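You operate a simulated robot arm through the tools that you are given. There is no shell and no other tool.

The job below is to be done with a simulated robot arm. You get a single attempt, and the scene is never put back.

## Task
Cool the sensor tester to 50 C, then rack its sensors but the one its clipboard names.
Fine: wait for the ready lamp, use the grey rack (cold sensors only) and switch the sensor tester off after.

The check looks at the end state, three seconds after you hand in, the way a careful person would. Anything else that was tipped, shoved, dropped, spilled or broken makes it a failure.

## Robot
A 5-joint arm with a two-finger parallel gripper, fixed in place. Base frame: the origin is at the foot of the arm, x ahead of it, y to its left, z up; the work surface is at about z = 0. Units: mm, degrees, N and s.
With the tool pointing down near the work surface it reaches from about 260 to 600 mm from the base axis. Its first joint turns from -66.0 to 66.0 degrees. The tool tilts only in the upright plane through the base axis and itself; it spins freely about its own axis. Payload 1.57 kg.
The TCP is the grasp point between the finger pads, 30 mm short of the fingertips. In the tool frame z runs along the fingers and y along their closing line. Largest opening 80 mm; finger width 17, thickness 12; the body of the gripper, 40 by 82 mm, starts 80 mm behind the TCP.
Orientation is that of the tool frame in the base frame, as a unit quaternion [x, y, z, w]. With the fingers straight down and closing along the base's y, the tool's x points along the base's -x, its y along +y and its z along -z.

## Interface
- The arm moves only by the tool drive_tool. Its argument "commands" is a list of rows, each a list of 3 entries, a list of its own where there are three numbers: the closure, from 0 (fully open) to 1 (shut), then the shift along the tool's x, y, z in units of 300 mm (1.0 is 300 mm), then the turn, a rotation vector about the tool's x, y, z in units of 60 degrees (1.0 is 60 degrees). In form: [[fingers, [x, y, z], [wx, wy, wz]], ...]. A call has 1 to 20 rows; each row is the pose to reach, as a shift and turn from the pose commanded when the call began, along the tool's axes at that moment. A call with a number of a shift or a turn outside -1 to 1 is refused whole. Each row takes 0.2 s and may step no farther than 50 mm and 8.6 degrees from the row before; otherwise, or with a gripper value out of range, the whole call is refused. Where a pose cannot be reached the arm comes as near as it can. A force on the tool above 60 N (or 10 N above the force at the start of the call, whichever is more), or a blocked arm, ends the call early, and 0.2 s more pass. Each finger travels about 153 mm/s and halts on what it meets, pressing with about 42 N; the grip force reading is that of the motor and also rises with nothing between the fingers. The clock runs only during rows and for 0.2 s after the last one: add rows that repeat a pose to give the fingers time. It gives the time, the measured TCP pose, the force on the tool (base axes), the opening and the grip force at its end, in the units of the frame above (readings bear some noise), with the torque about the TCP (base axes, N m) and any sound that the robot's microphone picked up, and new pictures: "pictures" is both (left out), scene, wrist or none.
- Cameras (640 x 400 px; columns grow to the right, rows downward): "scene" is fixed at [40.5, 390.7, 541.2]; the picture's right is [-0.74, -0.67, 0.00], its down [-0.27, 0.30, -0.92] and it looks along [0.61, -0.68, -0.40] (base axes); focal length 308 px, centre (320, 200). "wrist" rides on the gripper at [72, -7, -122] in the tool frame; the picture's right is [0.09, 1.00, 0.00], its down [-0.84, 0.08, -0.54] and it looks along [-0.54, 0.05, 0.84] (tool axes); focal length 238 px, centre (320, 200). There is no depth. A picture from a camera that has moved, and an enlarged one, comes with that camera's place and axes in the base frame and with its lens.
- zoom(camera, box): a new picture of the part [left, top, right, bottom] of that camera's present view, enlarged. It takes no simulated time.
- close_job(): hands the job in; it is judged then, once.

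Places have to be worked out from the pictures, the camera data and where the tool is seen. Open the gripper and draw the arm clear of the work before you hand the job in, unless the task says otherwise.

The tools are called after ">>>" as name(argument=value, ...) on one line, values as JSON. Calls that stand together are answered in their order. drive_tool: Moves the arm, as the interface text tells. Its arguments: {"type":"object","properties":{"commands":{"type":"array"},"pictures":{"type":"string","enum":["both","scene","wrist","none"]}},"required":["commands"]} The other tools are called the same way: zoom (camera, box) takes an enlarged picture of a part of a camera's view; close_job () hands the job in.

At the start:

```text
time: 0.0
tcp_pos: [342.2, 3.0, 456.0]
orientation: [0.001, 1.0, 0.0, 0.0]
wrist_force: [-0.6, 0.4, 0.0]
torque: [-0.02, 0.01, -0.04]
finger_gap: 80.2
gripper_force: 0.0
```

scene: 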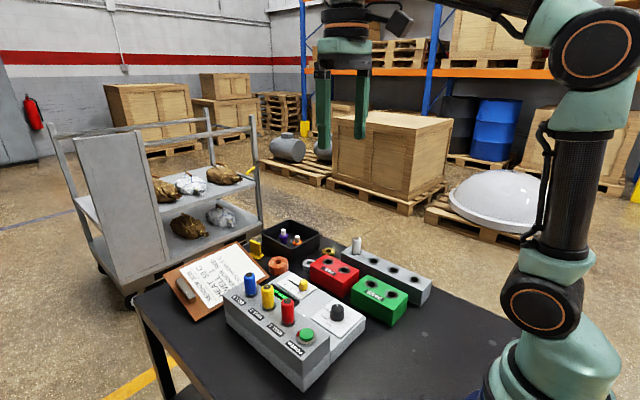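
wrist: 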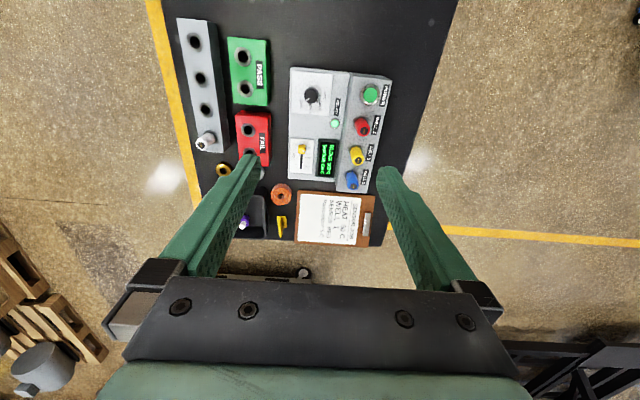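

I see the tester with sensors, knob, slider and power button, plus racks and a clipboard. I'll zoom in on the details before moving.

>>> zoom(camera="wrist", box=[280, 60, 400, 135])

>>> zoom(camera="wrist", box=[280, 120, 400, 195])

>>> zoom(camera="wrist", box=[290, 185, 380, 250])

>>> zoom(camera="scene", box=[160, 230, 320, 330])

>>> zoom(camera="scene", box=[220, 220, 440, 390])

>>> zoom(camera="wrist", box=[170, 10, 290, 85])

>>> zoom(camera="wrist", box=[170, 90, 300, 170])

```text
5.33 times, centred on (340, 98) of wrist
camera zoom: at [270.2, -2.8, 579.0], right [-0.09, 1.0, 0.0], down [0.84, 0.08, 0.54], along [0.54, 0.05, -0.84], focal length 1271 px, centre (213, 747)
```

zoom: 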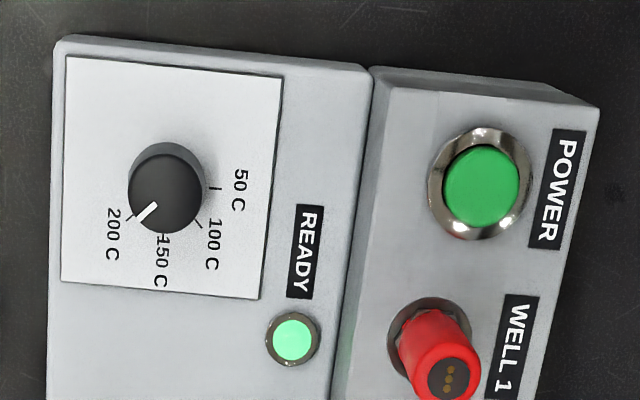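

```text
5.33 times, centred on (340, 158) of wrist
camera zoom: at [270.2, -2.8, 579.0], right [-0.09, 1.0, 0.0], down [0.84, 0.08, 0.54], along [0.54, 0.05, -0.84], focal length 1271 px, centre (213, 427)
```

zoom: 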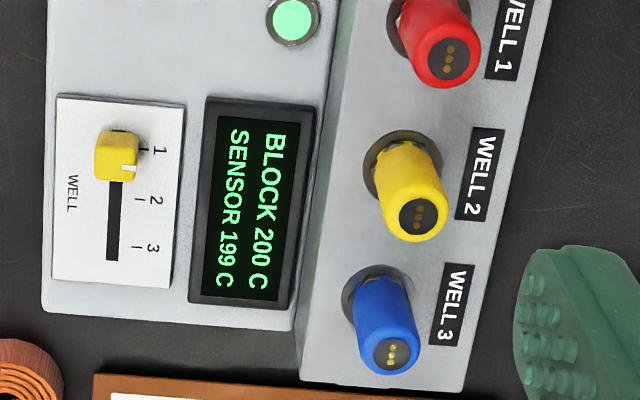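

```text
6.15 times, centred on (335, 218) of wrist
camera zoom: at [270.2, -2.8, 579.0], right [-0.09, 1.0, 0.0], down [0.84, 0.08, 0.54], along [0.54, 0.05, -0.84], focal length 1467 px, centre (228, 92)
```

zoom: 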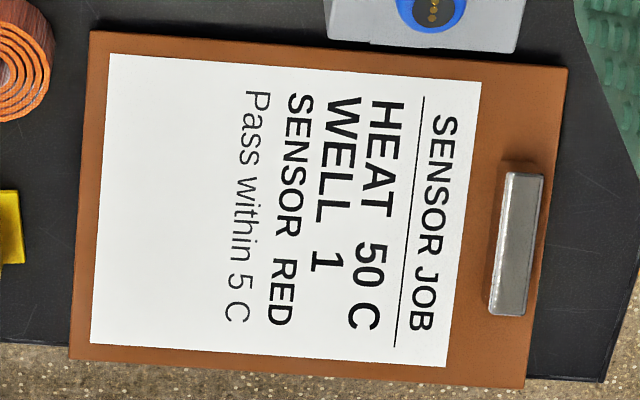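

```text
4.00 times, centred on (240, 280) of scene
camera zoom: at [40.5, 390.7, 541.2], right [-0.74, -0.67, 0.0], down [-0.27, 0.3, -0.92], along [0.61, -0.68, -0.4], focal length 1231 px, centre (640, -120)
```

zoom: 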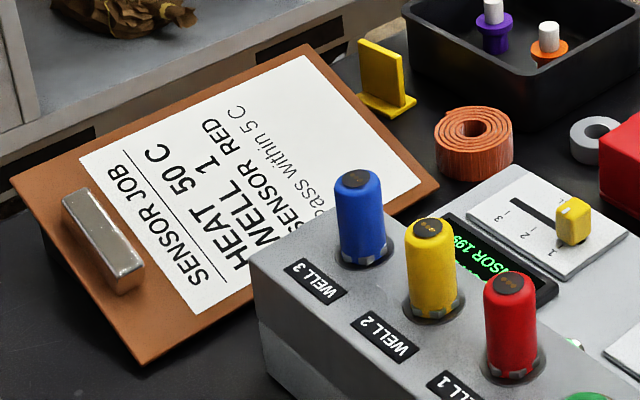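

```text
2.35 times, centred on (330, 305) of scene
camera zoom: at [40.5, 390.7, 541.2], right [-0.74, -0.67, 0.0], down [-0.27, 0.3, -0.92], along [0.61, -0.68, -0.4], focal length 724 px, centre (296, -47)
```

zoom: 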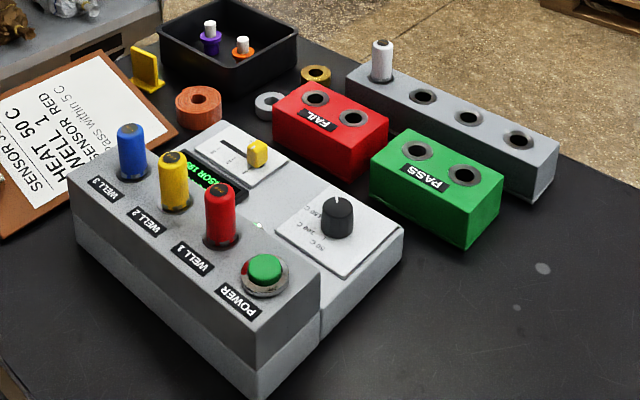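

```text
5.33 times, centred on (230, 48) of wrist
camera zoom: at [270.2, -2.8, 579.0], right [-0.09, 1.0, 0.0], down [0.84, 0.08, 0.54], along [0.54, 0.05, -0.84], focal length 1271 px, centre (800, 1013)
```

zoom: 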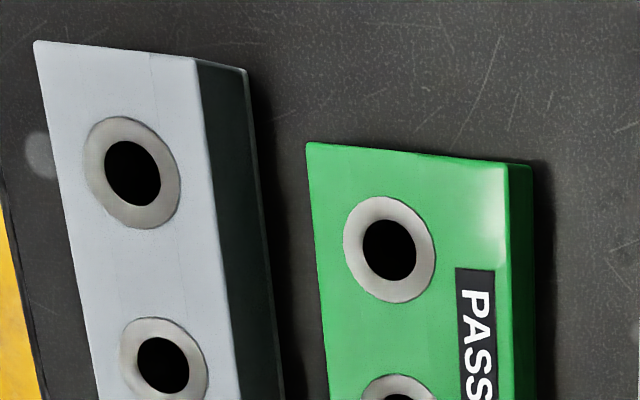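

```text
4.92 times, centred on (235, 130) of wrist
camera zoom: at [270.2, -2.8, 579.0], right [-0.09, 1.0, 0.0], down [0.84, 0.08, 0.54], along [0.54, 0.05, -0.84], focal length 1173 px, centre (738, 545)
```

zoom: 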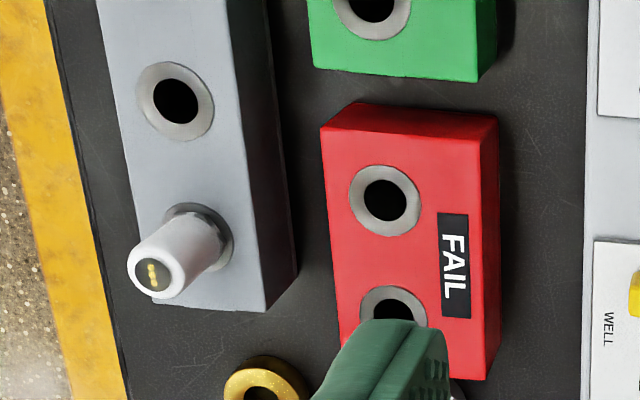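

The dial points at 200 C, and the red sensor in well 1 is the one the clipboard names, so it stays. Triangulating gives the knob at about (355,-11,74), the sensors at x≈396/457/517 and y≈93, the button at about (340,98,93), and the free grey rack holes at x≈287/347/408 and y≈-238. I'll move down over the knob for a closer look.

>>> drive_tool(commands=[[0, [-0.007, -0.008, 0.14], [0, 0, 0]], [0, [-0.014, -0.016, 0.28], [0, 0, 0]], [0, [-0.021, -0.024, 0.42], [0, 0, 0]], [0, [-0.028, -0.031, 0.56], [0, 0, 0]], [0, [-0.035, -0.039, 0.7], [0, 0, 0]], [0, [-0.043, -0.047, 0.82], [0, 0, 0]], [0, [-0.043, -0.047, 0.85], [0, 0, 0]], [0, [-0.043, -0.047, 0.85], [0, 0, 0]]], pictures="both")

```text
time: 1.8
tcp_pos: [354.0, -11.5, 201.4]
orientation: [0.0, 1.0, -0.001, 0.0]
wrist_force: [0.3, -0.1, 0.9]
torque: [0.0, 0.02, 0.01]
finger_gap: 80.0
gripper_force: 0.0
camera wrist: at [282.5, -16.7, 322.8], right [-0.09, 1.0, 0.0], down [0.84, 0.08, 0.54], along [0.54, 0.05, -0.84], focal length 238 px, centre (320, 200)
```

scene: 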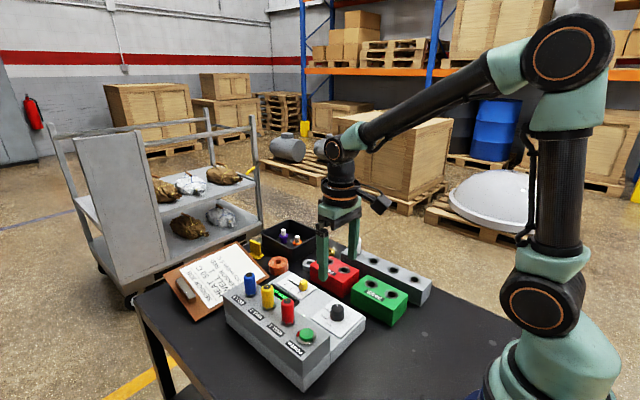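
wrist: 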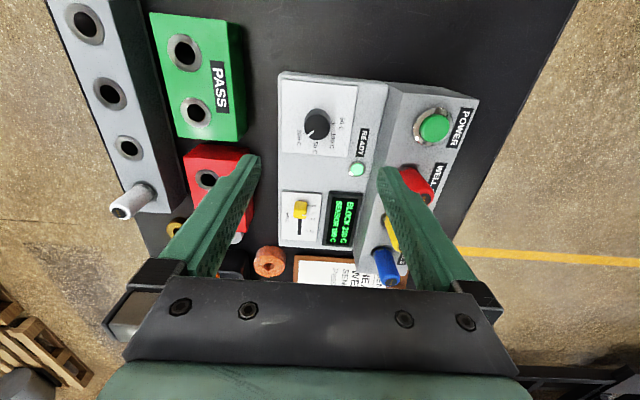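

The arm is over the knob. I'll zoom in to read the knob position and tick layout.

>>> zoom(camera="wrist", box=[276, 90, 364, 150])

>>> zoom(camera="wrist", box=[270, 70, 480, 205])

>>> zoom(camera="scene", box=[280, 285, 380, 350])

```text
6.67 times, centred on (320, 120) of wrist
camera zoom: at [282.5, -16.7, 322.8], right [-0.09, 1.0, 0.0], down [0.84, 0.08, 0.54], along [0.54, 0.05, -0.84], focal length 1589 px, centre (320, 733)
```

zoom: 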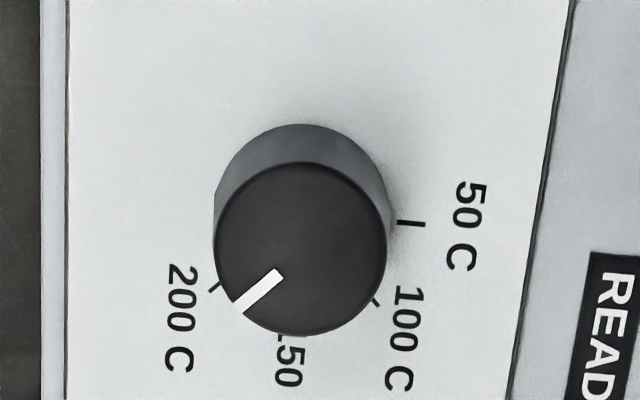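

```text
2.96 times, centred on (375, 138) of wrist
camera zoom: at [282.5, -16.7, 322.8], right [-0.09, 1.0, 0.0], down [0.84, 0.08, 0.54], along [0.54, 0.05, -0.84], focal length 706 px, centre (157, 385)
```

zoom: 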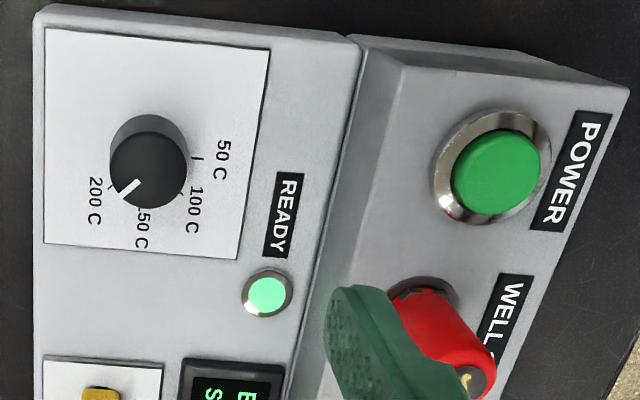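

```text
6.15 times, centred on (330, 318) of scene
camera zoom: at [40.5, 390.7, 541.2], right [-0.74, -0.67, 0.0], down [-0.27, 0.3, -0.92], along [0.61, -0.68, -0.4], focal length 1893 px, centre (258, -523)
```

zoom: 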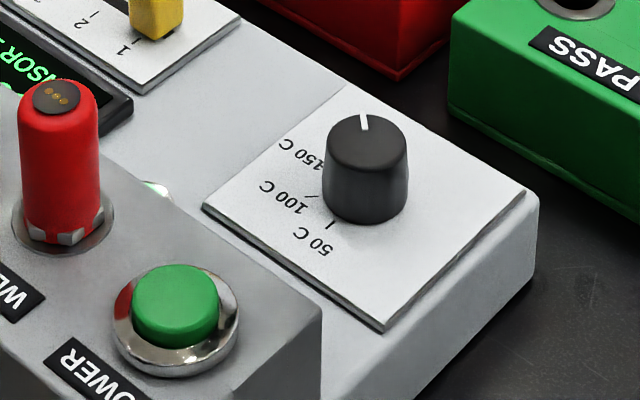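

The knob top centre is about (1.5,-3.8) mm from the TCP axis, with its top at z≈66 and the panel at z≈41. I'll align and drop to TCP z≈110, still above the knob, to check alignment.

>>> drive_tool(commands=[[0, [-0.005, -0.0127, 0.1], [0, 0, 0]], [0, [-0.005, -0.0127, 0.2], [0, 0, 0]], [0, [-0.005, -0.0127, 0.29], [0, 0, 0]], [0, [-0.005, -0.0127, 0.305], [0, 0, 0]], [0, [-0.005, -0.0127, 0.305], [0, 0, 0]]], pictures="both")

```text
time: 3.0
tcp_pos: [355.2, -15.5, 111.4]
orientation: [0.001, 1.0, 0.0, -0.001]
wrist_force: [0.4, -0.6, -0.6]
torque: [0.0, 0.01, -0.02]
finger_gap: 80.0
gripper_force: 0.0
camera wrist: at [284.4, -20.7, 232.3], right [-0.09, 1.0, 0.0], down [0.84, 0.08, 0.54], along [0.54, 0.05, -0.84], focal length 238 px, centre (320, 200)
```

scene: 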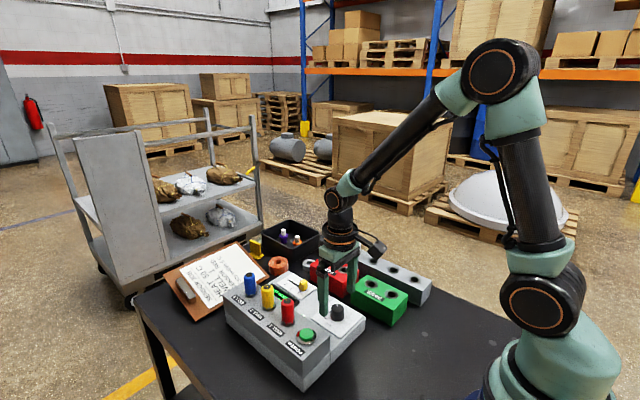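
wrist: 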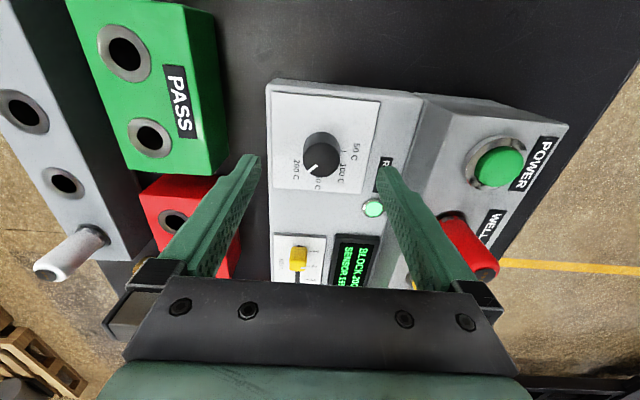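

>>> zoom(camera="wrist", box=[266, 110, 374, 190])

>>> zoom(camera="scene", box=[270, 250, 390, 350])

```text
5.00 times, centred on (320, 150) of wrist
camera zoom: at [284.4, -20.7, 232.3], right [-0.09, 1.0, 0.0], down [0.84, 0.08, 0.54], along [0.54, 0.05, -0.84], focal length 1192 px, centre (320, 450)
```

zoom: 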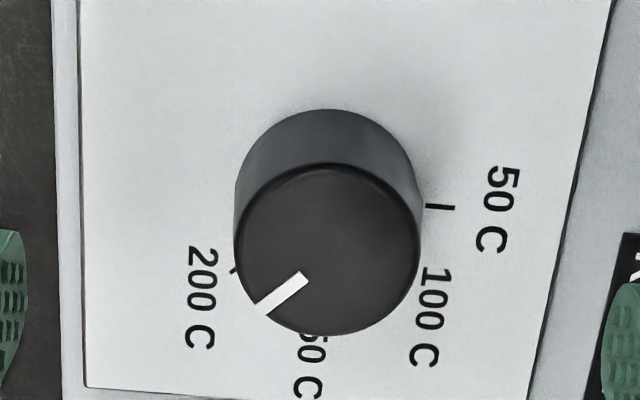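

```text
4.00 times, centred on (330, 300) of scene
camera zoom: at [40.5, 390.7, 541.2], right [-0.74, -0.67, 0.0], down [-0.27, 0.3, -0.92], along [0.61, -0.68, -0.4], focal length 1231 px, centre (280, -200)
```

zoom: 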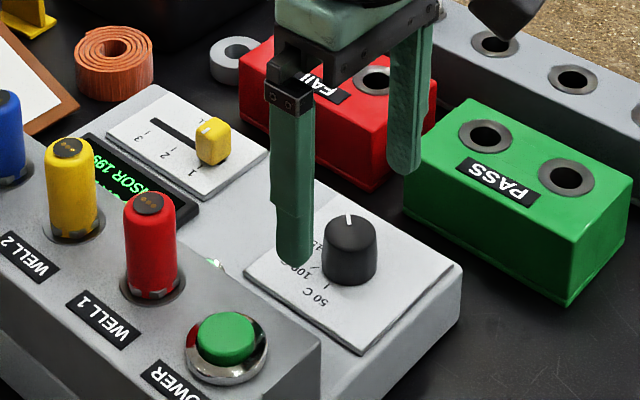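

The knob is centred under the tool within about 0.5 mm. I'll narrow the fingers to about 50 mm and lower the fingertips to around z=46.

>>> drive_tool(commands=[[0.375, [0, 0, 0], [0, 0, 0]], [0.375, [0, 0, 0.03], [0, 0, 0]], [0.375, [0, 0, 0.07], [0, 0, 0]], [0.375, [0, 0, 0.1], [0, 0, 0]], [0.375, [0, 0, 0.1143], [0, 0, 0]], [0.375, [0, 0, 0.1143], [0, 0, 0]]], pictures="both")

```text
time: 4.4
tcp_pos: [357.0, -14.9, 75.7]
orientation: [0.0, 1.0, 0.0, 0.0]
wrist_force: [-0.4, 0.3, -0.3]
torque: [-0.03, -0.01, -0.01]
finger_gap: 50.2
gripper_force: 0.1
camera wrist: at [285.4, -20.6, 197.3], right [-0.09, 1.0, 0.0], down [0.84, 0.08, 0.54], along [0.54, 0.05, -0.84], focal length 238 px, centre (320, 200)
```

scene: 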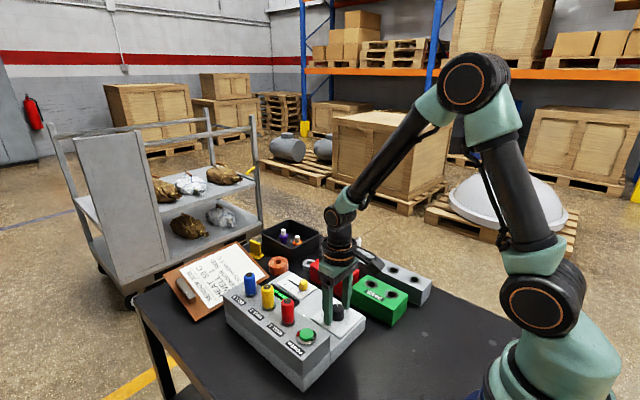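
wrist: 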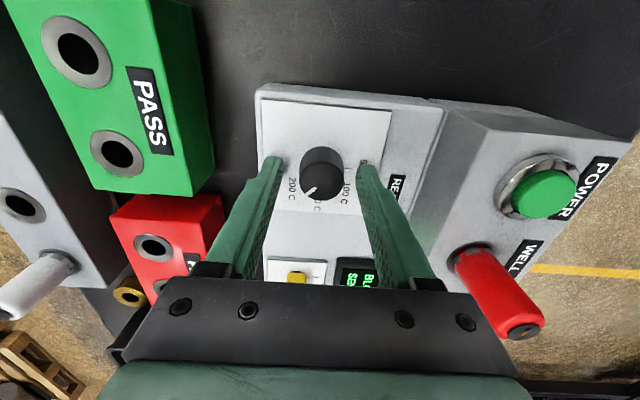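

Aligned around the knob. Now I'll close on it and turn counter-clockwise as seen from above, the first 60° of about 135°.

>>> drive_tool(commands=[[0.6, [0, 0, 0], [0, 0, 0]], [1, [0, 0, 0], [0, 0, 0]], [1, [0, 0, 0], [0, 0, 0]], [1, [0, 0, 0], [0, 0, 0]], [1, [0, 0, 0], [0, 0, -0.0625]], [1, [0, 0, 0], [0, 0, -0.1875]], [1, [0, 0, 0], [0, 0, -0.3125]], [1, [0, 0, 0], [0, 0, -0.4375]], [1, [0, 0, 0], [0, 0, -0.5625]], [1, [0, 0, 0], [0, 0, -0.6875]], [1, [0, 0, 0], [0, 0, -0.8125]], [1, [0, 0, 0], [0, 0, -0.9375]], [1, [0, 0, 0], [0, 0, -1.0]], [1, [0, 0, 0], [0, 0, -1.0]]], pictures="both")

```text
time: 7.4
tcp_pos: [354.0, -14.6, 76.5]
orientation: [-0.501, 0.866, 0.0, -0.002]
wrist_force: [-12.0, 24.1, -8.5]
torque: [0.72, 0.26, 0.03]
finger_gap: 29.2
gripper_force: 39.1
camera wrist: at [325.7, -80.0, 197.9], right [-0.91, 0.42, 0.0], down [0.35, 0.76, 0.54], along [0.22, 0.49, -0.84], focal length 238 px, centre (320, 200)
```

scene: 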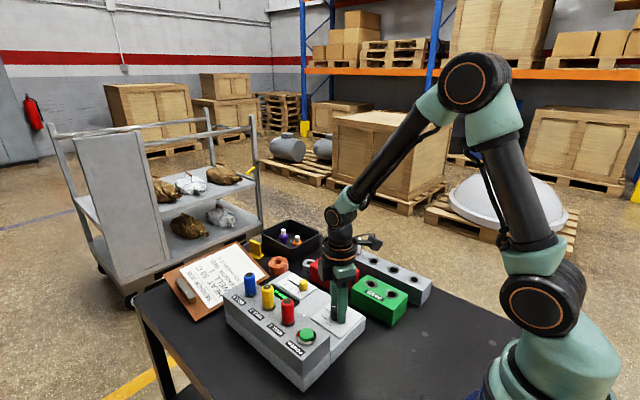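
wrist: 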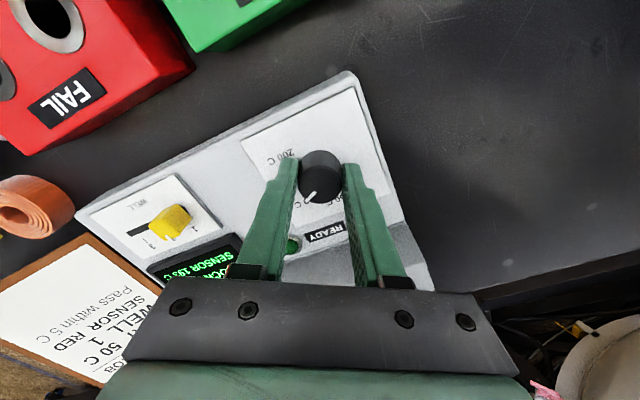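

The ready lamp is out and the knob is turning with the gripper. There is about 27 N of side force, so I'll check how well the tool is centred before continuing.

>>> zoom(camera="wrist", box=[266, 130, 374, 210])

>>> zoom(camera="scene", box=[220, 250, 390, 390])

>>> zoom(camera="wrist", box=[130, 220, 340, 290])

```text
5.00 times, centred on (320, 170) of wrist
camera zoom: at [325.7, -80.0, 197.9], right [-0.91, 0.42, 0.0], down [0.35, 0.76, 0.54], along [0.22, 0.49, -0.84], focal length 1192 px, centre (320, 350)
```

zoom: 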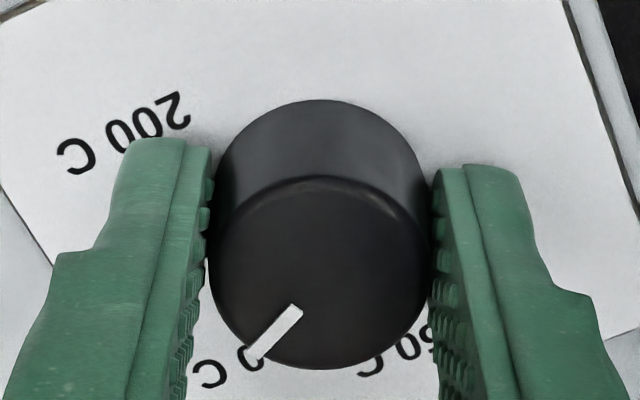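

```text
2.86 times, centred on (305, 320) of scene
camera zoom: at [40.5, 390.6, 541.2], right [-0.74, -0.67, 0.0], down [-0.27, 0.3, -0.92], along [0.61, -0.68, -0.4], focal length 879 px, centre (363, -143)
```

zoom: 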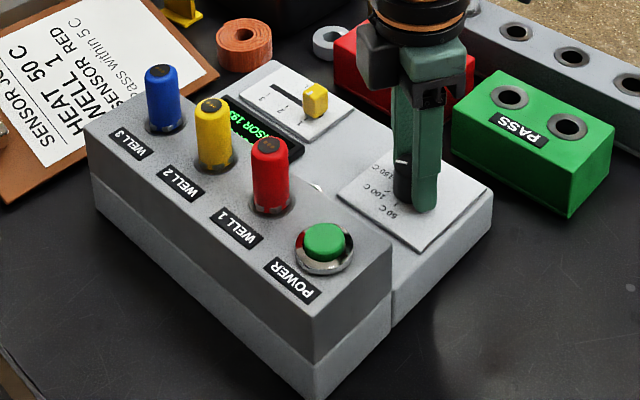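

```text
3.05 times, centred on (235, 255) of wrist
camera zoom: at [325.7, -80.0, 197.9], right [-0.91, 0.42, 0.0], down [0.35, 0.76, 0.54], along [0.22, 0.49, -0.84], focal length 726 px, centre (579, 32)
```

zoom: 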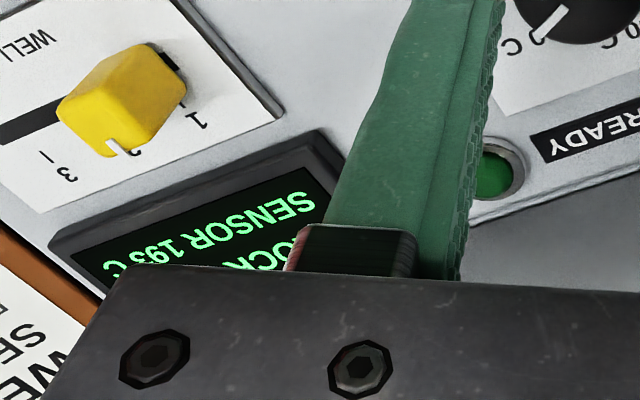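

The pointer moved 60° with the grip and nothing has been displaced, and the sensor reading is already down to 193 C. I'll nudge the tool about 1 mm to relieve the side load before continuing.

>>> drive_tool(commands=[[1, [-0.001, 0.0016, 0], [0, 0, 0]], [1, [-0.00205, 0.0031, 0], [0, 0, 0]], [1, [-0.00205, 0.0031, 0], [0, 0, 0]]], pictures="none")

```text
time: 8.2
tcp_pos: [354.3, -15.8, 75.7]
orientation: [-0.5, 0.866, 0.0, -0.001]
wrist_force: [-12.0, 1.3, -4.5]
torque: [0.24, 0.24, -0.02]
finger_gap: 28.8
gripper_force: 38.6
```

One millimetre removed most of the y load, so stiffness is about 20 N/mm. I'll do the next 60° with a small compensating drift so the tool follows the knob axis.

>>> drive_tool(commands=[[1, [0.00083, 0.00144, 0], [0, 0, 0]], [1, [0.00115, 0.0018, 0], [0, 0, -0.125]], [1, [0.00155, 0.0022, 0], [0, 0, -0.25]], [1, [0.002, 0.0026, 0], [0, 0, -0.375]], [1, [0.0024, 0.003, 0], [0, 0, -0.5]], [1, [0.0028, 0.0034, 0], [0, 0, -0.625]], [1, [0.0033, 0.0039, 0], [0, 0, -0.75]], [1, [0.0037, 0.0043, 0], [0, 0, -0.875]], [1, [0.00418, 0.00478, 0], [0, 0, -1.0]], [1, [0.00418, 0.00478, 0], [0, 0, -1.0]]], pictures="both")

```text
time: 10.4
tcp_pos: [355.7, -13.7, 75.8]
orientation: [0.866, -0.5, 0.002, -0.002]
wrist_force: [10.4, -15.1, -18.1]
torque: [-0.71, -0.37, 0.03]
finger_gap: 28.7
gripper_force: 38.7
camera wrist: at [397.2, -72.3, 198.8], right [-0.82, -0.58, 0.0], down [-0.49, 0.69, 0.54], along [-0.31, 0.44, -0.84], focal length 238 px, centre (320, 200)
```

scene: 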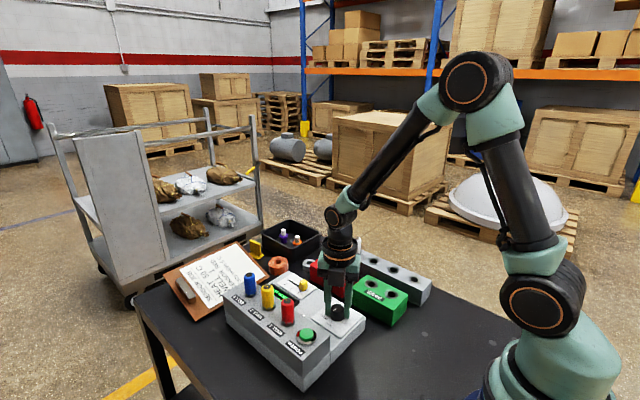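
wrist: 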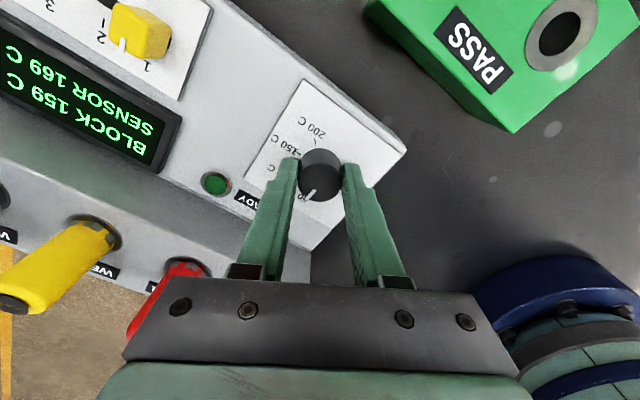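

Another 60° is done, and the block reads 159 C and the sensor 169 C. I'll zoom in to see how far the pointer is from the 50 C tick.

>>> zoom(camera="wrist", box=[240, 110, 400, 230])

>>> zoom(camera="scene", box=[290, 270, 380, 340])

```text
3.33 times, centred on (320, 170) of wrist
camera zoom: at [397.2, -72.3, 198.8], right [-0.82, -0.58, 0.0], down [-0.49, 0.69, 0.54], along [-0.31, 0.44, -0.84], focal length 794 px, centre (320, 300)
```

zoom: 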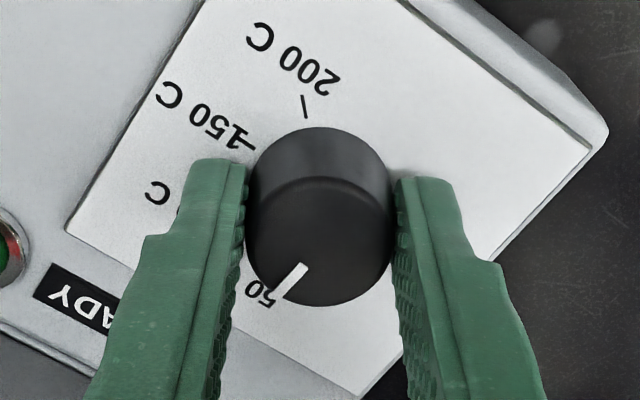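

```text
5.71 times, centred on (335, 305) of scene
camera zoom: at [40.5, 390.7, 541.2], right [-0.74, -0.67, 0.0], down [-0.27, 0.3, -0.92], along [0.61, -0.68, -0.4], focal length 1758 px, centre (234, -400)
```

zoom: 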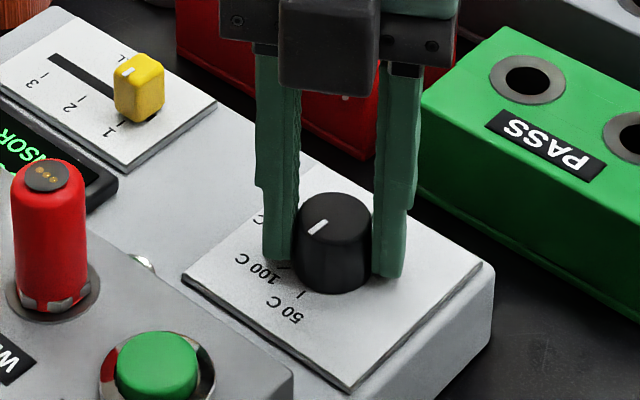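

No slip: the pointer is at about 75°, so roughly 15° remain to the 50 C tick at about 90°. I'll relieve the side load and turn the last 15°.

>>> drive_tool(commands=[[1, [0.0014, 0, 0.0005], [0, 0, 0]], [1, [0.0027, 0, 0.001], [0, 0, -0.06]], [1, [0.0027, 0, 0.001], [0, 0, -0.15]], [1, [0.0027, 0, 0.001], [0, 0, -0.25]], [1, [0.0027, 0, 0.001], [0, 0, -0.25]]], pictures="both")

>>> zoom(camera="wrist", box=[240, 110, 400, 230])

>>> zoom(camera="scene", box=[290, 270, 380, 340])

```text
time: 11.6
tcp_pos: [355.3, -15.2, 78.2]
orientation: [0.924, -0.382, 0.003, -0.001]
wrist_force: [16.7, 13.1, -1.0]
torque: [0.61, -0.22, -0.36]
finger_gap: 29.5
gripper_force: 39.0
camera wrist: at [411.6, -60.1, 199.5], right [-0.64, -0.77, 0.0], down [-0.65, 0.54, 0.54], along [-0.41, 0.35, -0.84], focal length 238 px, centre (320, 200)
```

scene: 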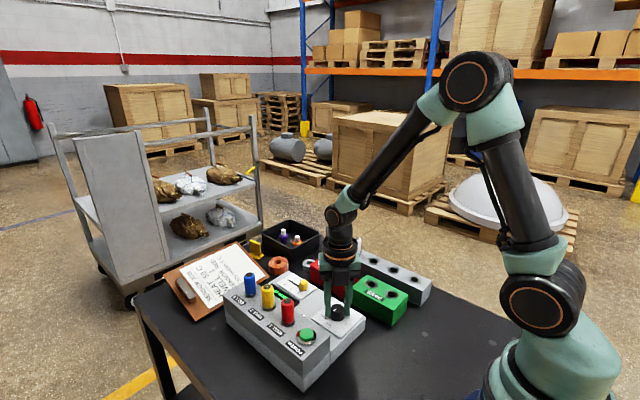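
wrist: 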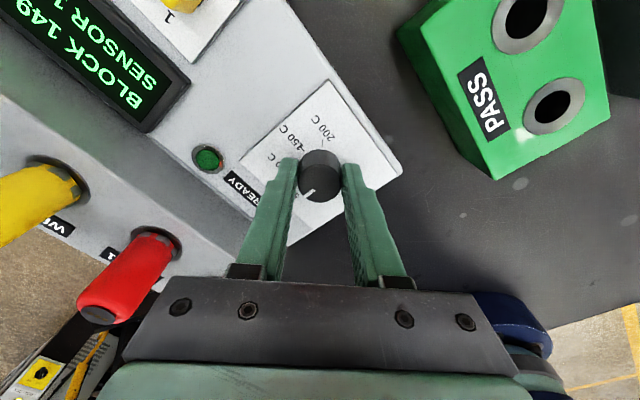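

```text
3.33 times, centred on (320, 170) of wrist
camera zoom: at [411.6, -60.1, 199.5], right [-0.64, -0.77, 0.0], down [-0.65, 0.54, 0.54], along [-0.41, 0.35, -0.84], focal length 794 px, centre (320, 300)
```

zoom: 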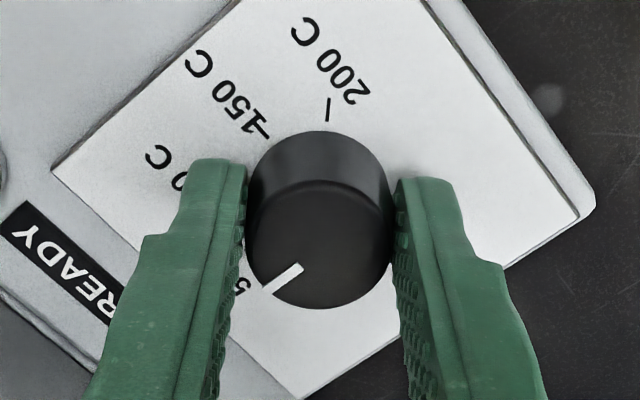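

```text
5.71 times, centred on (335, 305) of scene
camera zoom: at [40.5, 390.7, 541.2], right [-0.74, -0.67, 0.0], down [-0.27, 0.3, -0.92], along [0.61, -0.68, -0.4], focal length 1758 px, centre (234, -400)
```

zoom: 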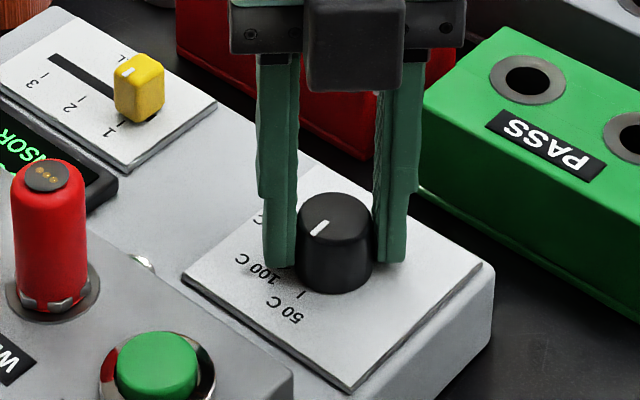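

The pointer lagged the tool in this last step and there is -0.36 N m of twist, so the knob is likely at its end stop near 50 C. I'll release, lift and look.

>>> drive_tool(commands=[[0.6, [0, 0, 0], [0, 0, 0]], [0.4, [0, 0, 0], [0, 0, 0]], [0.4, [0, 0, -0.05], [0, 0, 0]], [0.4, [0, 0, -0.12], [0, 0, 0]], [0.4, [0, 0, -0.2], [0, 0, 0]], [0.4, [0, 0, -0.3], [0, 0, 0]], [0.4, [0, 0, -0.3], [0, 0, 0]]], pictures="both")

>>> zoom(camera="wrist", box=[260, 80, 400, 180])

>>> zoom(camera="scene", box=[290, 270, 380, 340])

>>> zoom(camera="wrist", box=[150, 0, 310, 160])

```text
time: 13.2
tcp_pos: [354.7, -15.5, 166.1]
orientation: [0.924, -0.383, -0.001, 0.0]
wrist_force: [0.1, 0.5, 0.2]
torque: [-0.01, 0.01, -0.01]
finger_gap: 47.8
gripper_force: 0.1
camera wrist: at [410.9, -60.4, 289.0], right [-0.64, -0.77, 0.0], down [-0.65, 0.54, 0.54], along [-0.42, 0.35, -0.84], focal length 238 px, centre (320, 200)
```

scene: 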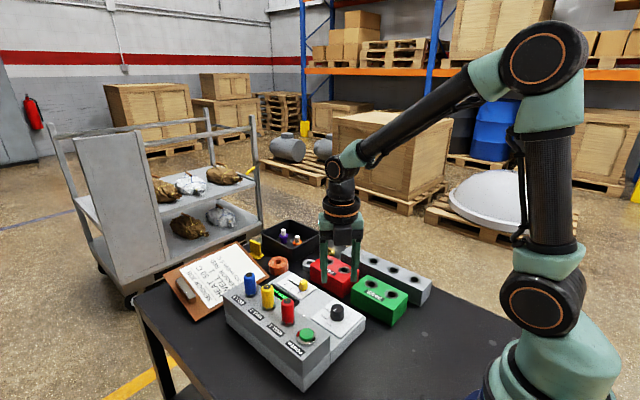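
wrist: 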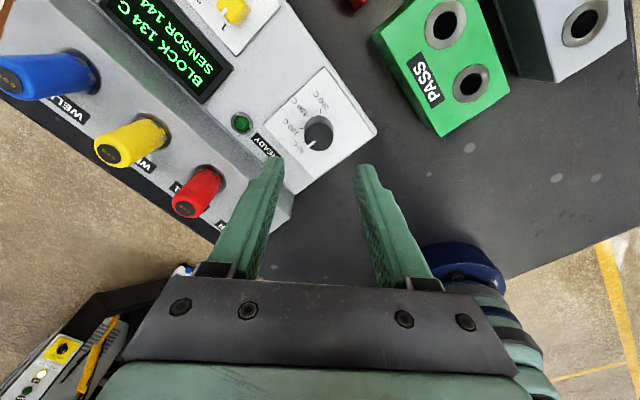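

```text
4.00 times, centred on (330, 130) of wrist
camera zoom: at [410.9, -60.4, 289.0], right [-0.64, -0.77, 0.0], down [-0.65, 0.54, 0.54], along [-0.42, 0.35, -0.84], focal length 953 px, centre (280, 480)
```

zoom: 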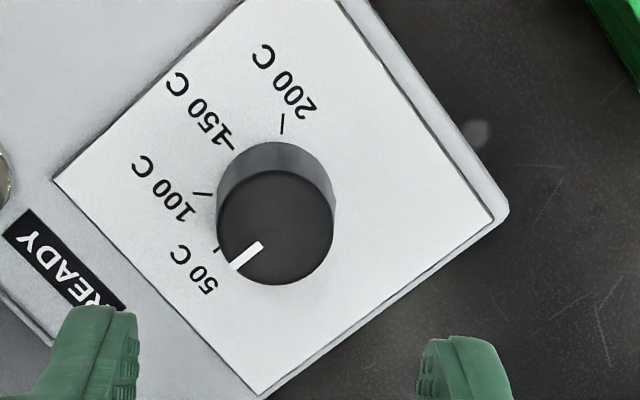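

```text
5.71 times, centred on (335, 305) of scene
camera zoom: at [40.5, 390.7, 541.2], right [-0.74, -0.67, 0.0], down [-0.27, 0.3, -0.92], along [0.61, -0.68, -0.4], focal length 1758 px, centre (234, -400)
```

zoom: 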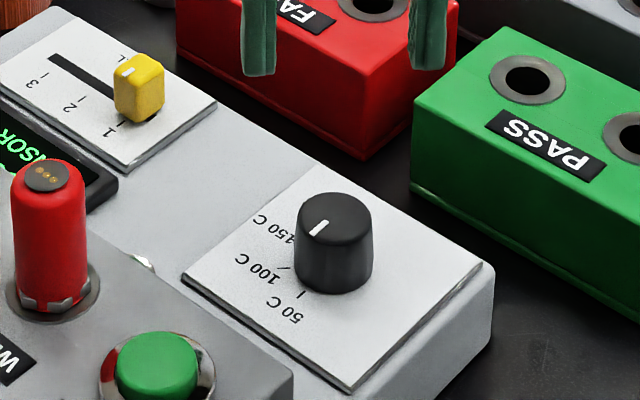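

```text
2.50 times, centred on (230, 80) of wrist
camera zoom: at [410.9, -60.4, 289.0], right [-0.64, -0.77, 0.0], down [-0.65, 0.54, 0.54], along [-0.42, 0.35, -0.84], focal length 596 px, centre (545, 500)
```

zoom: 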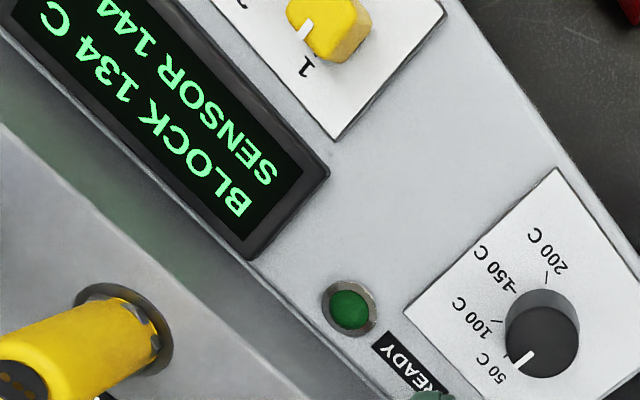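

The pointer is now on the 50 C tick at about 90°. The ready lamp is off and the block is at 134 C and falling. While it cools I'll raise the arm and unwind the spin.

>>> drive_tool(commands=[[0.4, [0, 0, -0.02], [0, 0, 0.07]], [0.4, [0, 0, -0.05], [0, 0, 0.2]], [0.4, [0, 0, -0.08], [0, 0, 0.34]], [0.4, [0, 0, -0.11], [0, 0, 0.48]], [0.4, [0, 0, -0.14], [0, 0, 0.62]], [0.4, [0, 0, -0.17], [0, 0, 0.76]], [0.4, [0, 0, -0.2], [0, 0, 0.9]], [0.4, [0, 0, -0.2], [0, 0, 1.0]]], pictures="none")

>>> drive_tool(commands=[[0.4, [0, 0, 0], [0, 0, 0.1]], [0.4, [0, 0, 0], [0, 0, 0.24]], [0.4, [0, 0, 0], [0, 0, 0.38]], [0.4, [0, 0, 0], [0, 0, 0.52]], [0.4, [0, 0, 0], [0, 0, 0.66]], [0.4, [0, 0, 0], [0, 0, 0.8]], [0.4, [0, 0, 0], [0, 0, 0.94]], [0.4, [0, 0, 0], [0, 0, 1.0]]], pictures="none")

>>> drive_tool(commands=[[0, [0, 0, 0], [0, 0, 0.125]], [0, [0, 0, 0], [0, 0, 0.25]], [0, [0, 0, 0], [0, 0, 0.25]], [0, [0, 0, 0], [0, 0, 0.25]]], pictures="both")

```text
time: 15.0
tcp_pos: [354.4, -14.8, 227.1]
orientation: [-0.607, 0.795, 0.0, 0.0]
wrist_force: [1.0, 0.0, 0.2]
torque: [0.01, 0.0, 0.02]
finger_gap: 47.7
gripper_force: 0.0
```

```text
time: 16.8
tcp_pos: [353.8, -15.1, 225.3]
orientation: [-0.129, 0.992, 0.0, 0.0]
wrist_force: [0.2, -0.2, 1.1]
torque: [-0.03, -0.01, -0.01]
finger_gap: 47.9
gripper_force: 0.0
```

```text
time: 17.8
tcp_pos: [353.1, -14.9, 225.9]
orientation: [0.0, 1.0, 0.0, -0.001]
wrist_force: [0.2, -0.4, -0.2]
torque: [-0.05, -0.02, -0.01]
finger_gap: 79.9
gripper_force: 0.1
camera wrist: at [282.7, -21.1, 347.9], right [-0.09, 1.0, 0.0], down [0.84, 0.08, 0.54], along [0.54, 0.05, -0.84], focal length 238 px, centre (320, 200)
```

scene: 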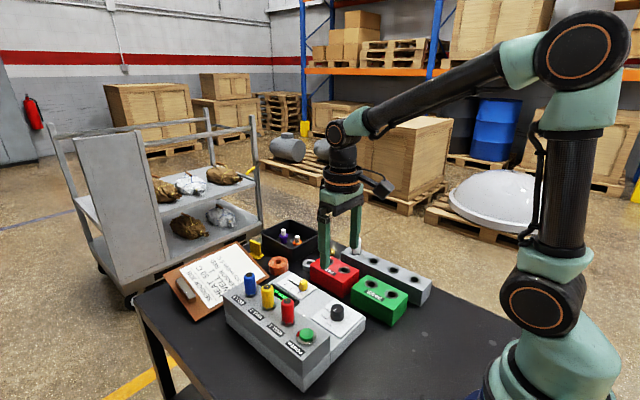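
wrist: 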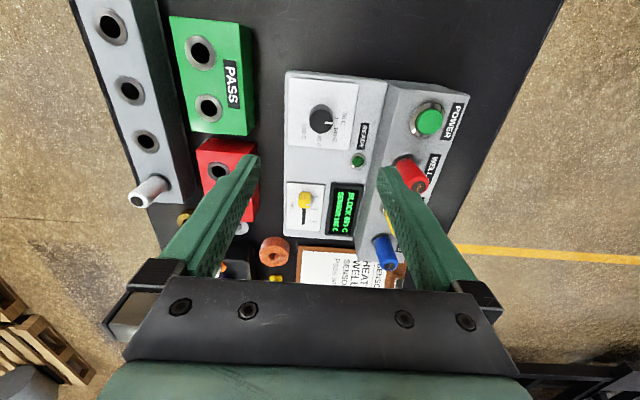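

The arm is back at zero spin. I'll move above the yellow sensor at about (457,92) and keep height while the block cools.

>>> drive_tool(commands=[[0, [-0.07, 0.07, 0], [0, 0, 0]], [0, [-0.16, 0.165, 0], [0, 0, 0]], [0, [-0.25, 0.26, 0], [0, 0, 0]], [0, [-0.32, 0.33, 0], [0, 0, 0]], [0, [-0.341, 0.3533, 0], [0, 0, 0]], [0, [-0.341, 0.3533, 0], [0, 0, 0]], [0, [-0.341, 0.3533, 0], [0, 0, 0]]], pictures="both")

>>> zoom(camera="wrist", box=[210, 60, 370, 160])

>>> zoom(camera="wrist", box=[270, 90, 390, 190])

```text
time: 19.4
tcp_pos: [455.7, 92.6, 226.2]
orientation: [0.0, 1.0, 0.0, 0.0]
wrist_force: [-0.1, -0.6, 0.1]
torque: [-0.02, -0.01, -0.04]
finger_gap: 80.1
gripper_force: 0.1
camera wrist: at [385.2, 86.6, 349.3], right [-0.09, 1.0, 0.0], down [0.84, 0.08, 0.54], along [0.54, 0.05, -0.84], focal length 238 px, centre (320, 200)
```

scene: 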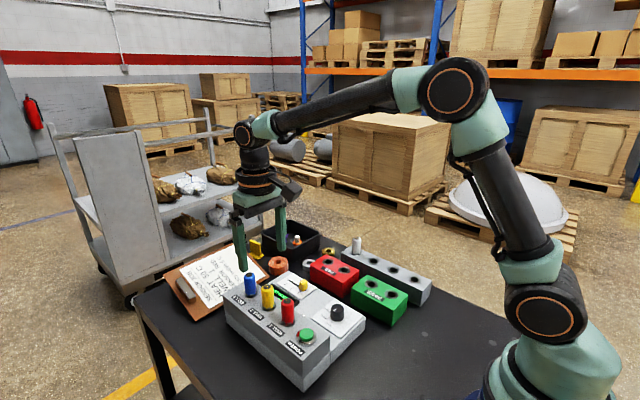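
wrist: 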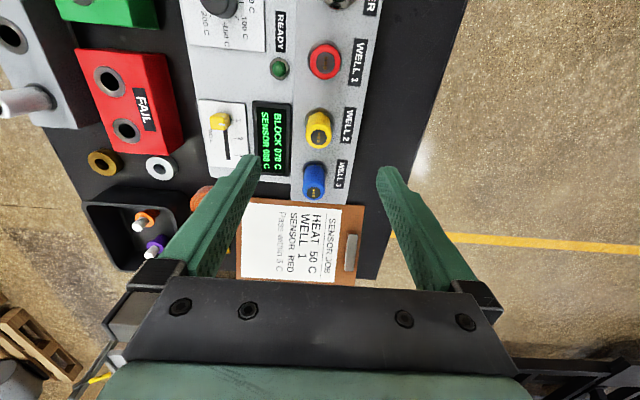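

```text
4.00 times, centred on (290, 110) of wrist
camera zoom: at [385.2, 86.6, 349.3], right [-0.09, 1.0, 0.0], down [0.84, 0.08, 0.54], along [0.54, 0.05, -0.84], focal length 953 px, centre (440, 560)
```

zoom: 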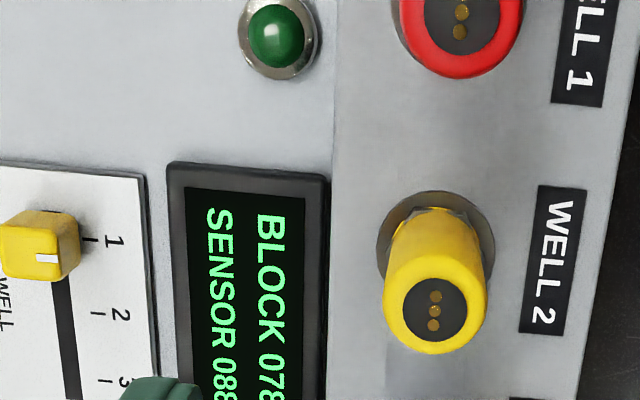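

```text
4.00 times, centred on (330, 140) of wrist
camera zoom: at [385.2, 86.6, 349.3], right [-0.09, 1.0, 0.0], down [0.84, 0.08, 0.54], along [0.54, 0.05, -0.84], focal length 953 px, centre (280, 440)
```

zoom: 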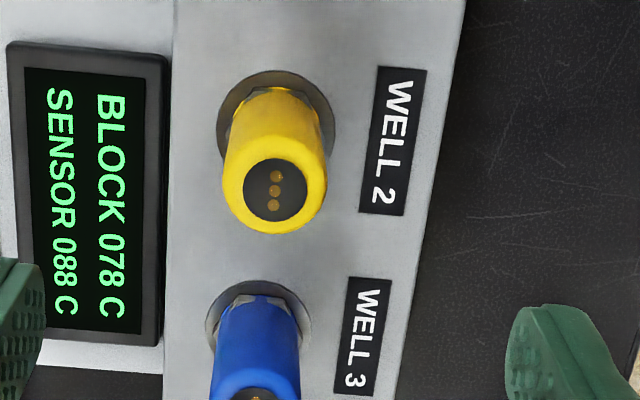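

The block is at 78 C, the sensor at 88 C and the lamp is off. I'll hold here for about 4 s, correcting alignment by (-0.6,-1.9) mm, then check the lamp.

>>> drive_tool(commands=[[0, [0.002, -0.0063, 0], [0, 0, 0]], [0, [0.002, -0.0063, 0], [0, 0, 0]], [0, [0.002, -0.0063, 0], [0, 0, 0]], [0, [0.002, -0.0063, 0], [0, 0, 0]], [0, [0.002, -0.0063, 0], [0, 0, 0]], [0, [0.002, -0.0063, 0], [0, 0, 0]], [0, [0.002, -0.0063, 0], [0, 0, 0]], [0, [0.002, -0.0063, 0], [0, 0, 0]], [0, [0.002, -0.0063, 0], [0, 0, 0]], [0, [0.002, -0.0063, 0], [0, 0, 0]], [0, [0.002, -0.0063, 0], [0, 0, 0]], [0, [0.002, -0.0063, 0], [0, 0, 0]], [0, [0.002, -0.0063, 0], [0, 0, 0]], [0, [0.002, -0.0063, 0], [0, 0, 0]], [0, [0.002, -0.0063, 0], [0, 0, 0]], [0, [0.002, -0.0063, 0], [0, 0, 0]], [0, [0.002, -0.0063, 0], [0, 0, 0]], [0, [0.002, -0.0063, 0], [0, 0, 0]], [0, [0.002, -0.0063, 0], [0, 0, 0]], [0, [0.002, -0.0063, 0], [0, 0, 0]]], pictures="wrist")

>>> zoom(camera="wrist", box=[220, 40, 340, 190])

>>> zoom(camera="wrist", box=[270, 90, 390, 190])

```text
time: 23.6
tcp_pos: [455.3, 89.6, 226.7]
orientation: [-0.001, 1.0, 0.0, 0.0]
wrist_force: [-0.1, -0.3, -0.4]
torque: [-0.01, 0.01, 0.0]
finger_gap: 80.2
gripper_force: 0.1
camera wrist: at [384.0, 84.0, 348.9], right [-0.09, 1.0, 0.0], down [0.84, 0.08, 0.54], along [0.54, 0.05, -0.84], focal length 238 px, centre (320, 200)
```

wrist: 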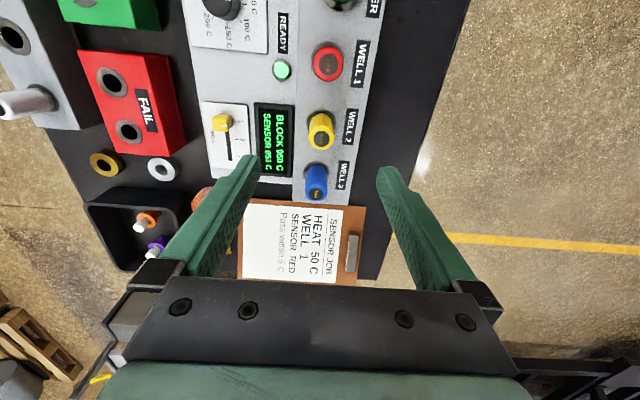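

```text
2.67 times, centred on (280, 115) of wrist
camera zoom: at [384.0, 84.0, 348.9], right [-0.09, 1.0, 0.0], down [0.84, 0.08, 0.54], along [0.54, 0.05, -0.84], focal length 636 px, centre (427, 427)
```

zoom: 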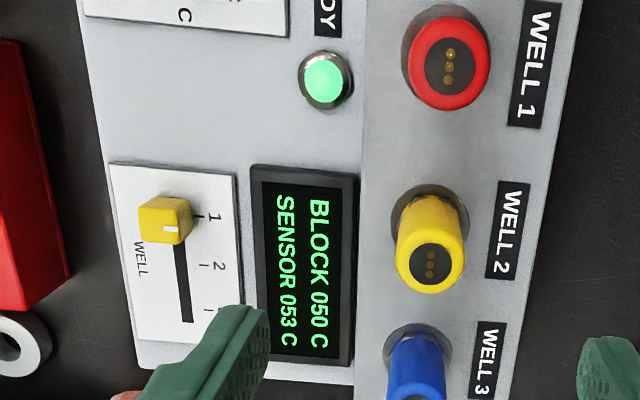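

```text
4.00 times, centred on (330, 140) of wrist
camera zoom: at [384.0, 84.0, 348.9], right [-0.09, 1.0, 0.0], down [0.84, 0.08, 0.54], along [0.54, 0.05, -0.84], focal length 953 px, centre (280, 440)
```

zoom: 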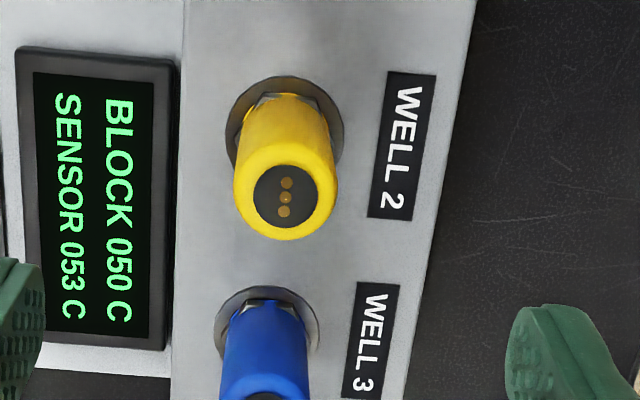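

BLOCK 050 and the ready lamp is lit, with the sensor at 053 and settling. The yellow sensor is centred within about 1 mm. I'll go down to TCP z≈175 and check alignment.

>>> drive_tool(commands=[[0, [-0.003, 0.001, 0.08], [0, 0, 0]], [0, [-0.003, 0.001, 0.15], [0, 0, 0]], [0, [-0.003, 0.001, 0.173], [0, 0, 0]], [0, [-0.003, 0.001, 0.173], [0, 0, 0]], [0, [-0.003, 0.001, 0.173], [0, 0, 0]]], pictures="both")

>>> zoom(camera="wrist", box=[250, 90, 390, 200])

>>> zoom(camera="scene", box=[200, 230, 360, 340])

```text
time: 24.8
tcp_pos: [455.7, 90.2, 174.8]
orientation: [0.001, 1.0, 0.0, 0.0]
wrist_force: [0.0, -0.4, 0.5]
torque: [0.02, -0.02, -0.01]
finger_gap: 79.9
gripper_force: 0.1
camera wrist: at [385.1, 84.0, 296.2], right [-0.09, 1.0, 0.0], down [0.84, 0.08, 0.54], along [0.54, 0.05, -0.84], focal length 238 px, centre (320, 200)
```

scene: 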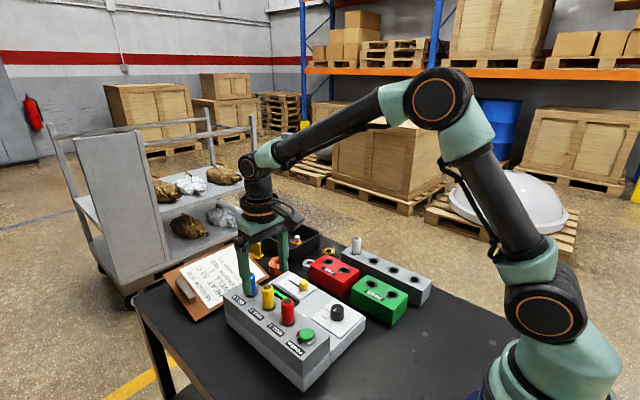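
wrist: 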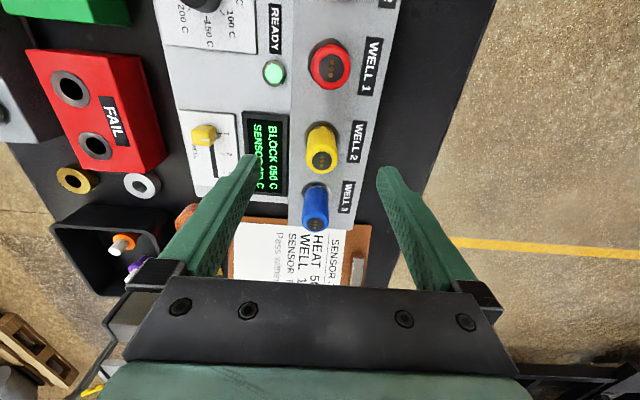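

```text
3.64 times, centred on (320, 145) of wrist
camera zoom: at [385.1, 84.0, 296.2], right [-0.09, 1.0, 0.0], down [0.84, 0.08, 0.54], along [0.54, 0.05, -0.84], focal length 867 px, centre (320, 400)
```

zoom: 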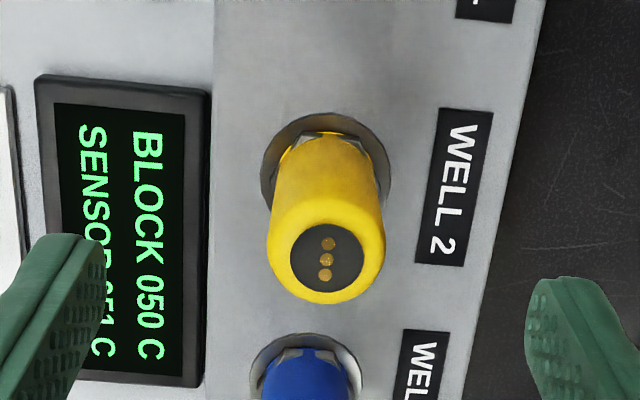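

```text
3.64 times, centred on (280, 285) of scene
camera zoom: at [40.5, 390.7, 541.2], right [-0.74, -0.67, 0.0], down [-0.27, 0.3, -0.92], along [0.61, -0.68, -0.4], focal length 1119 px, centre (466, -109)
```

zoom: 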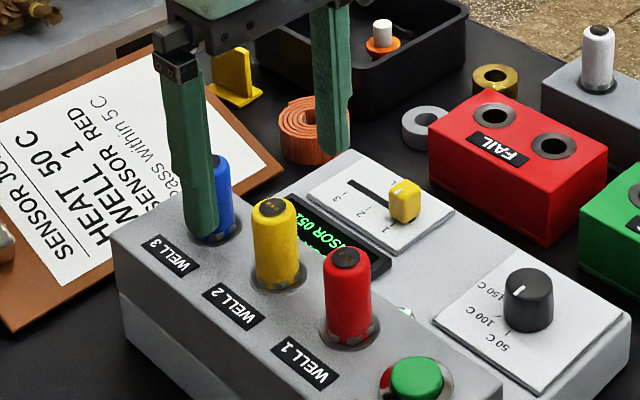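

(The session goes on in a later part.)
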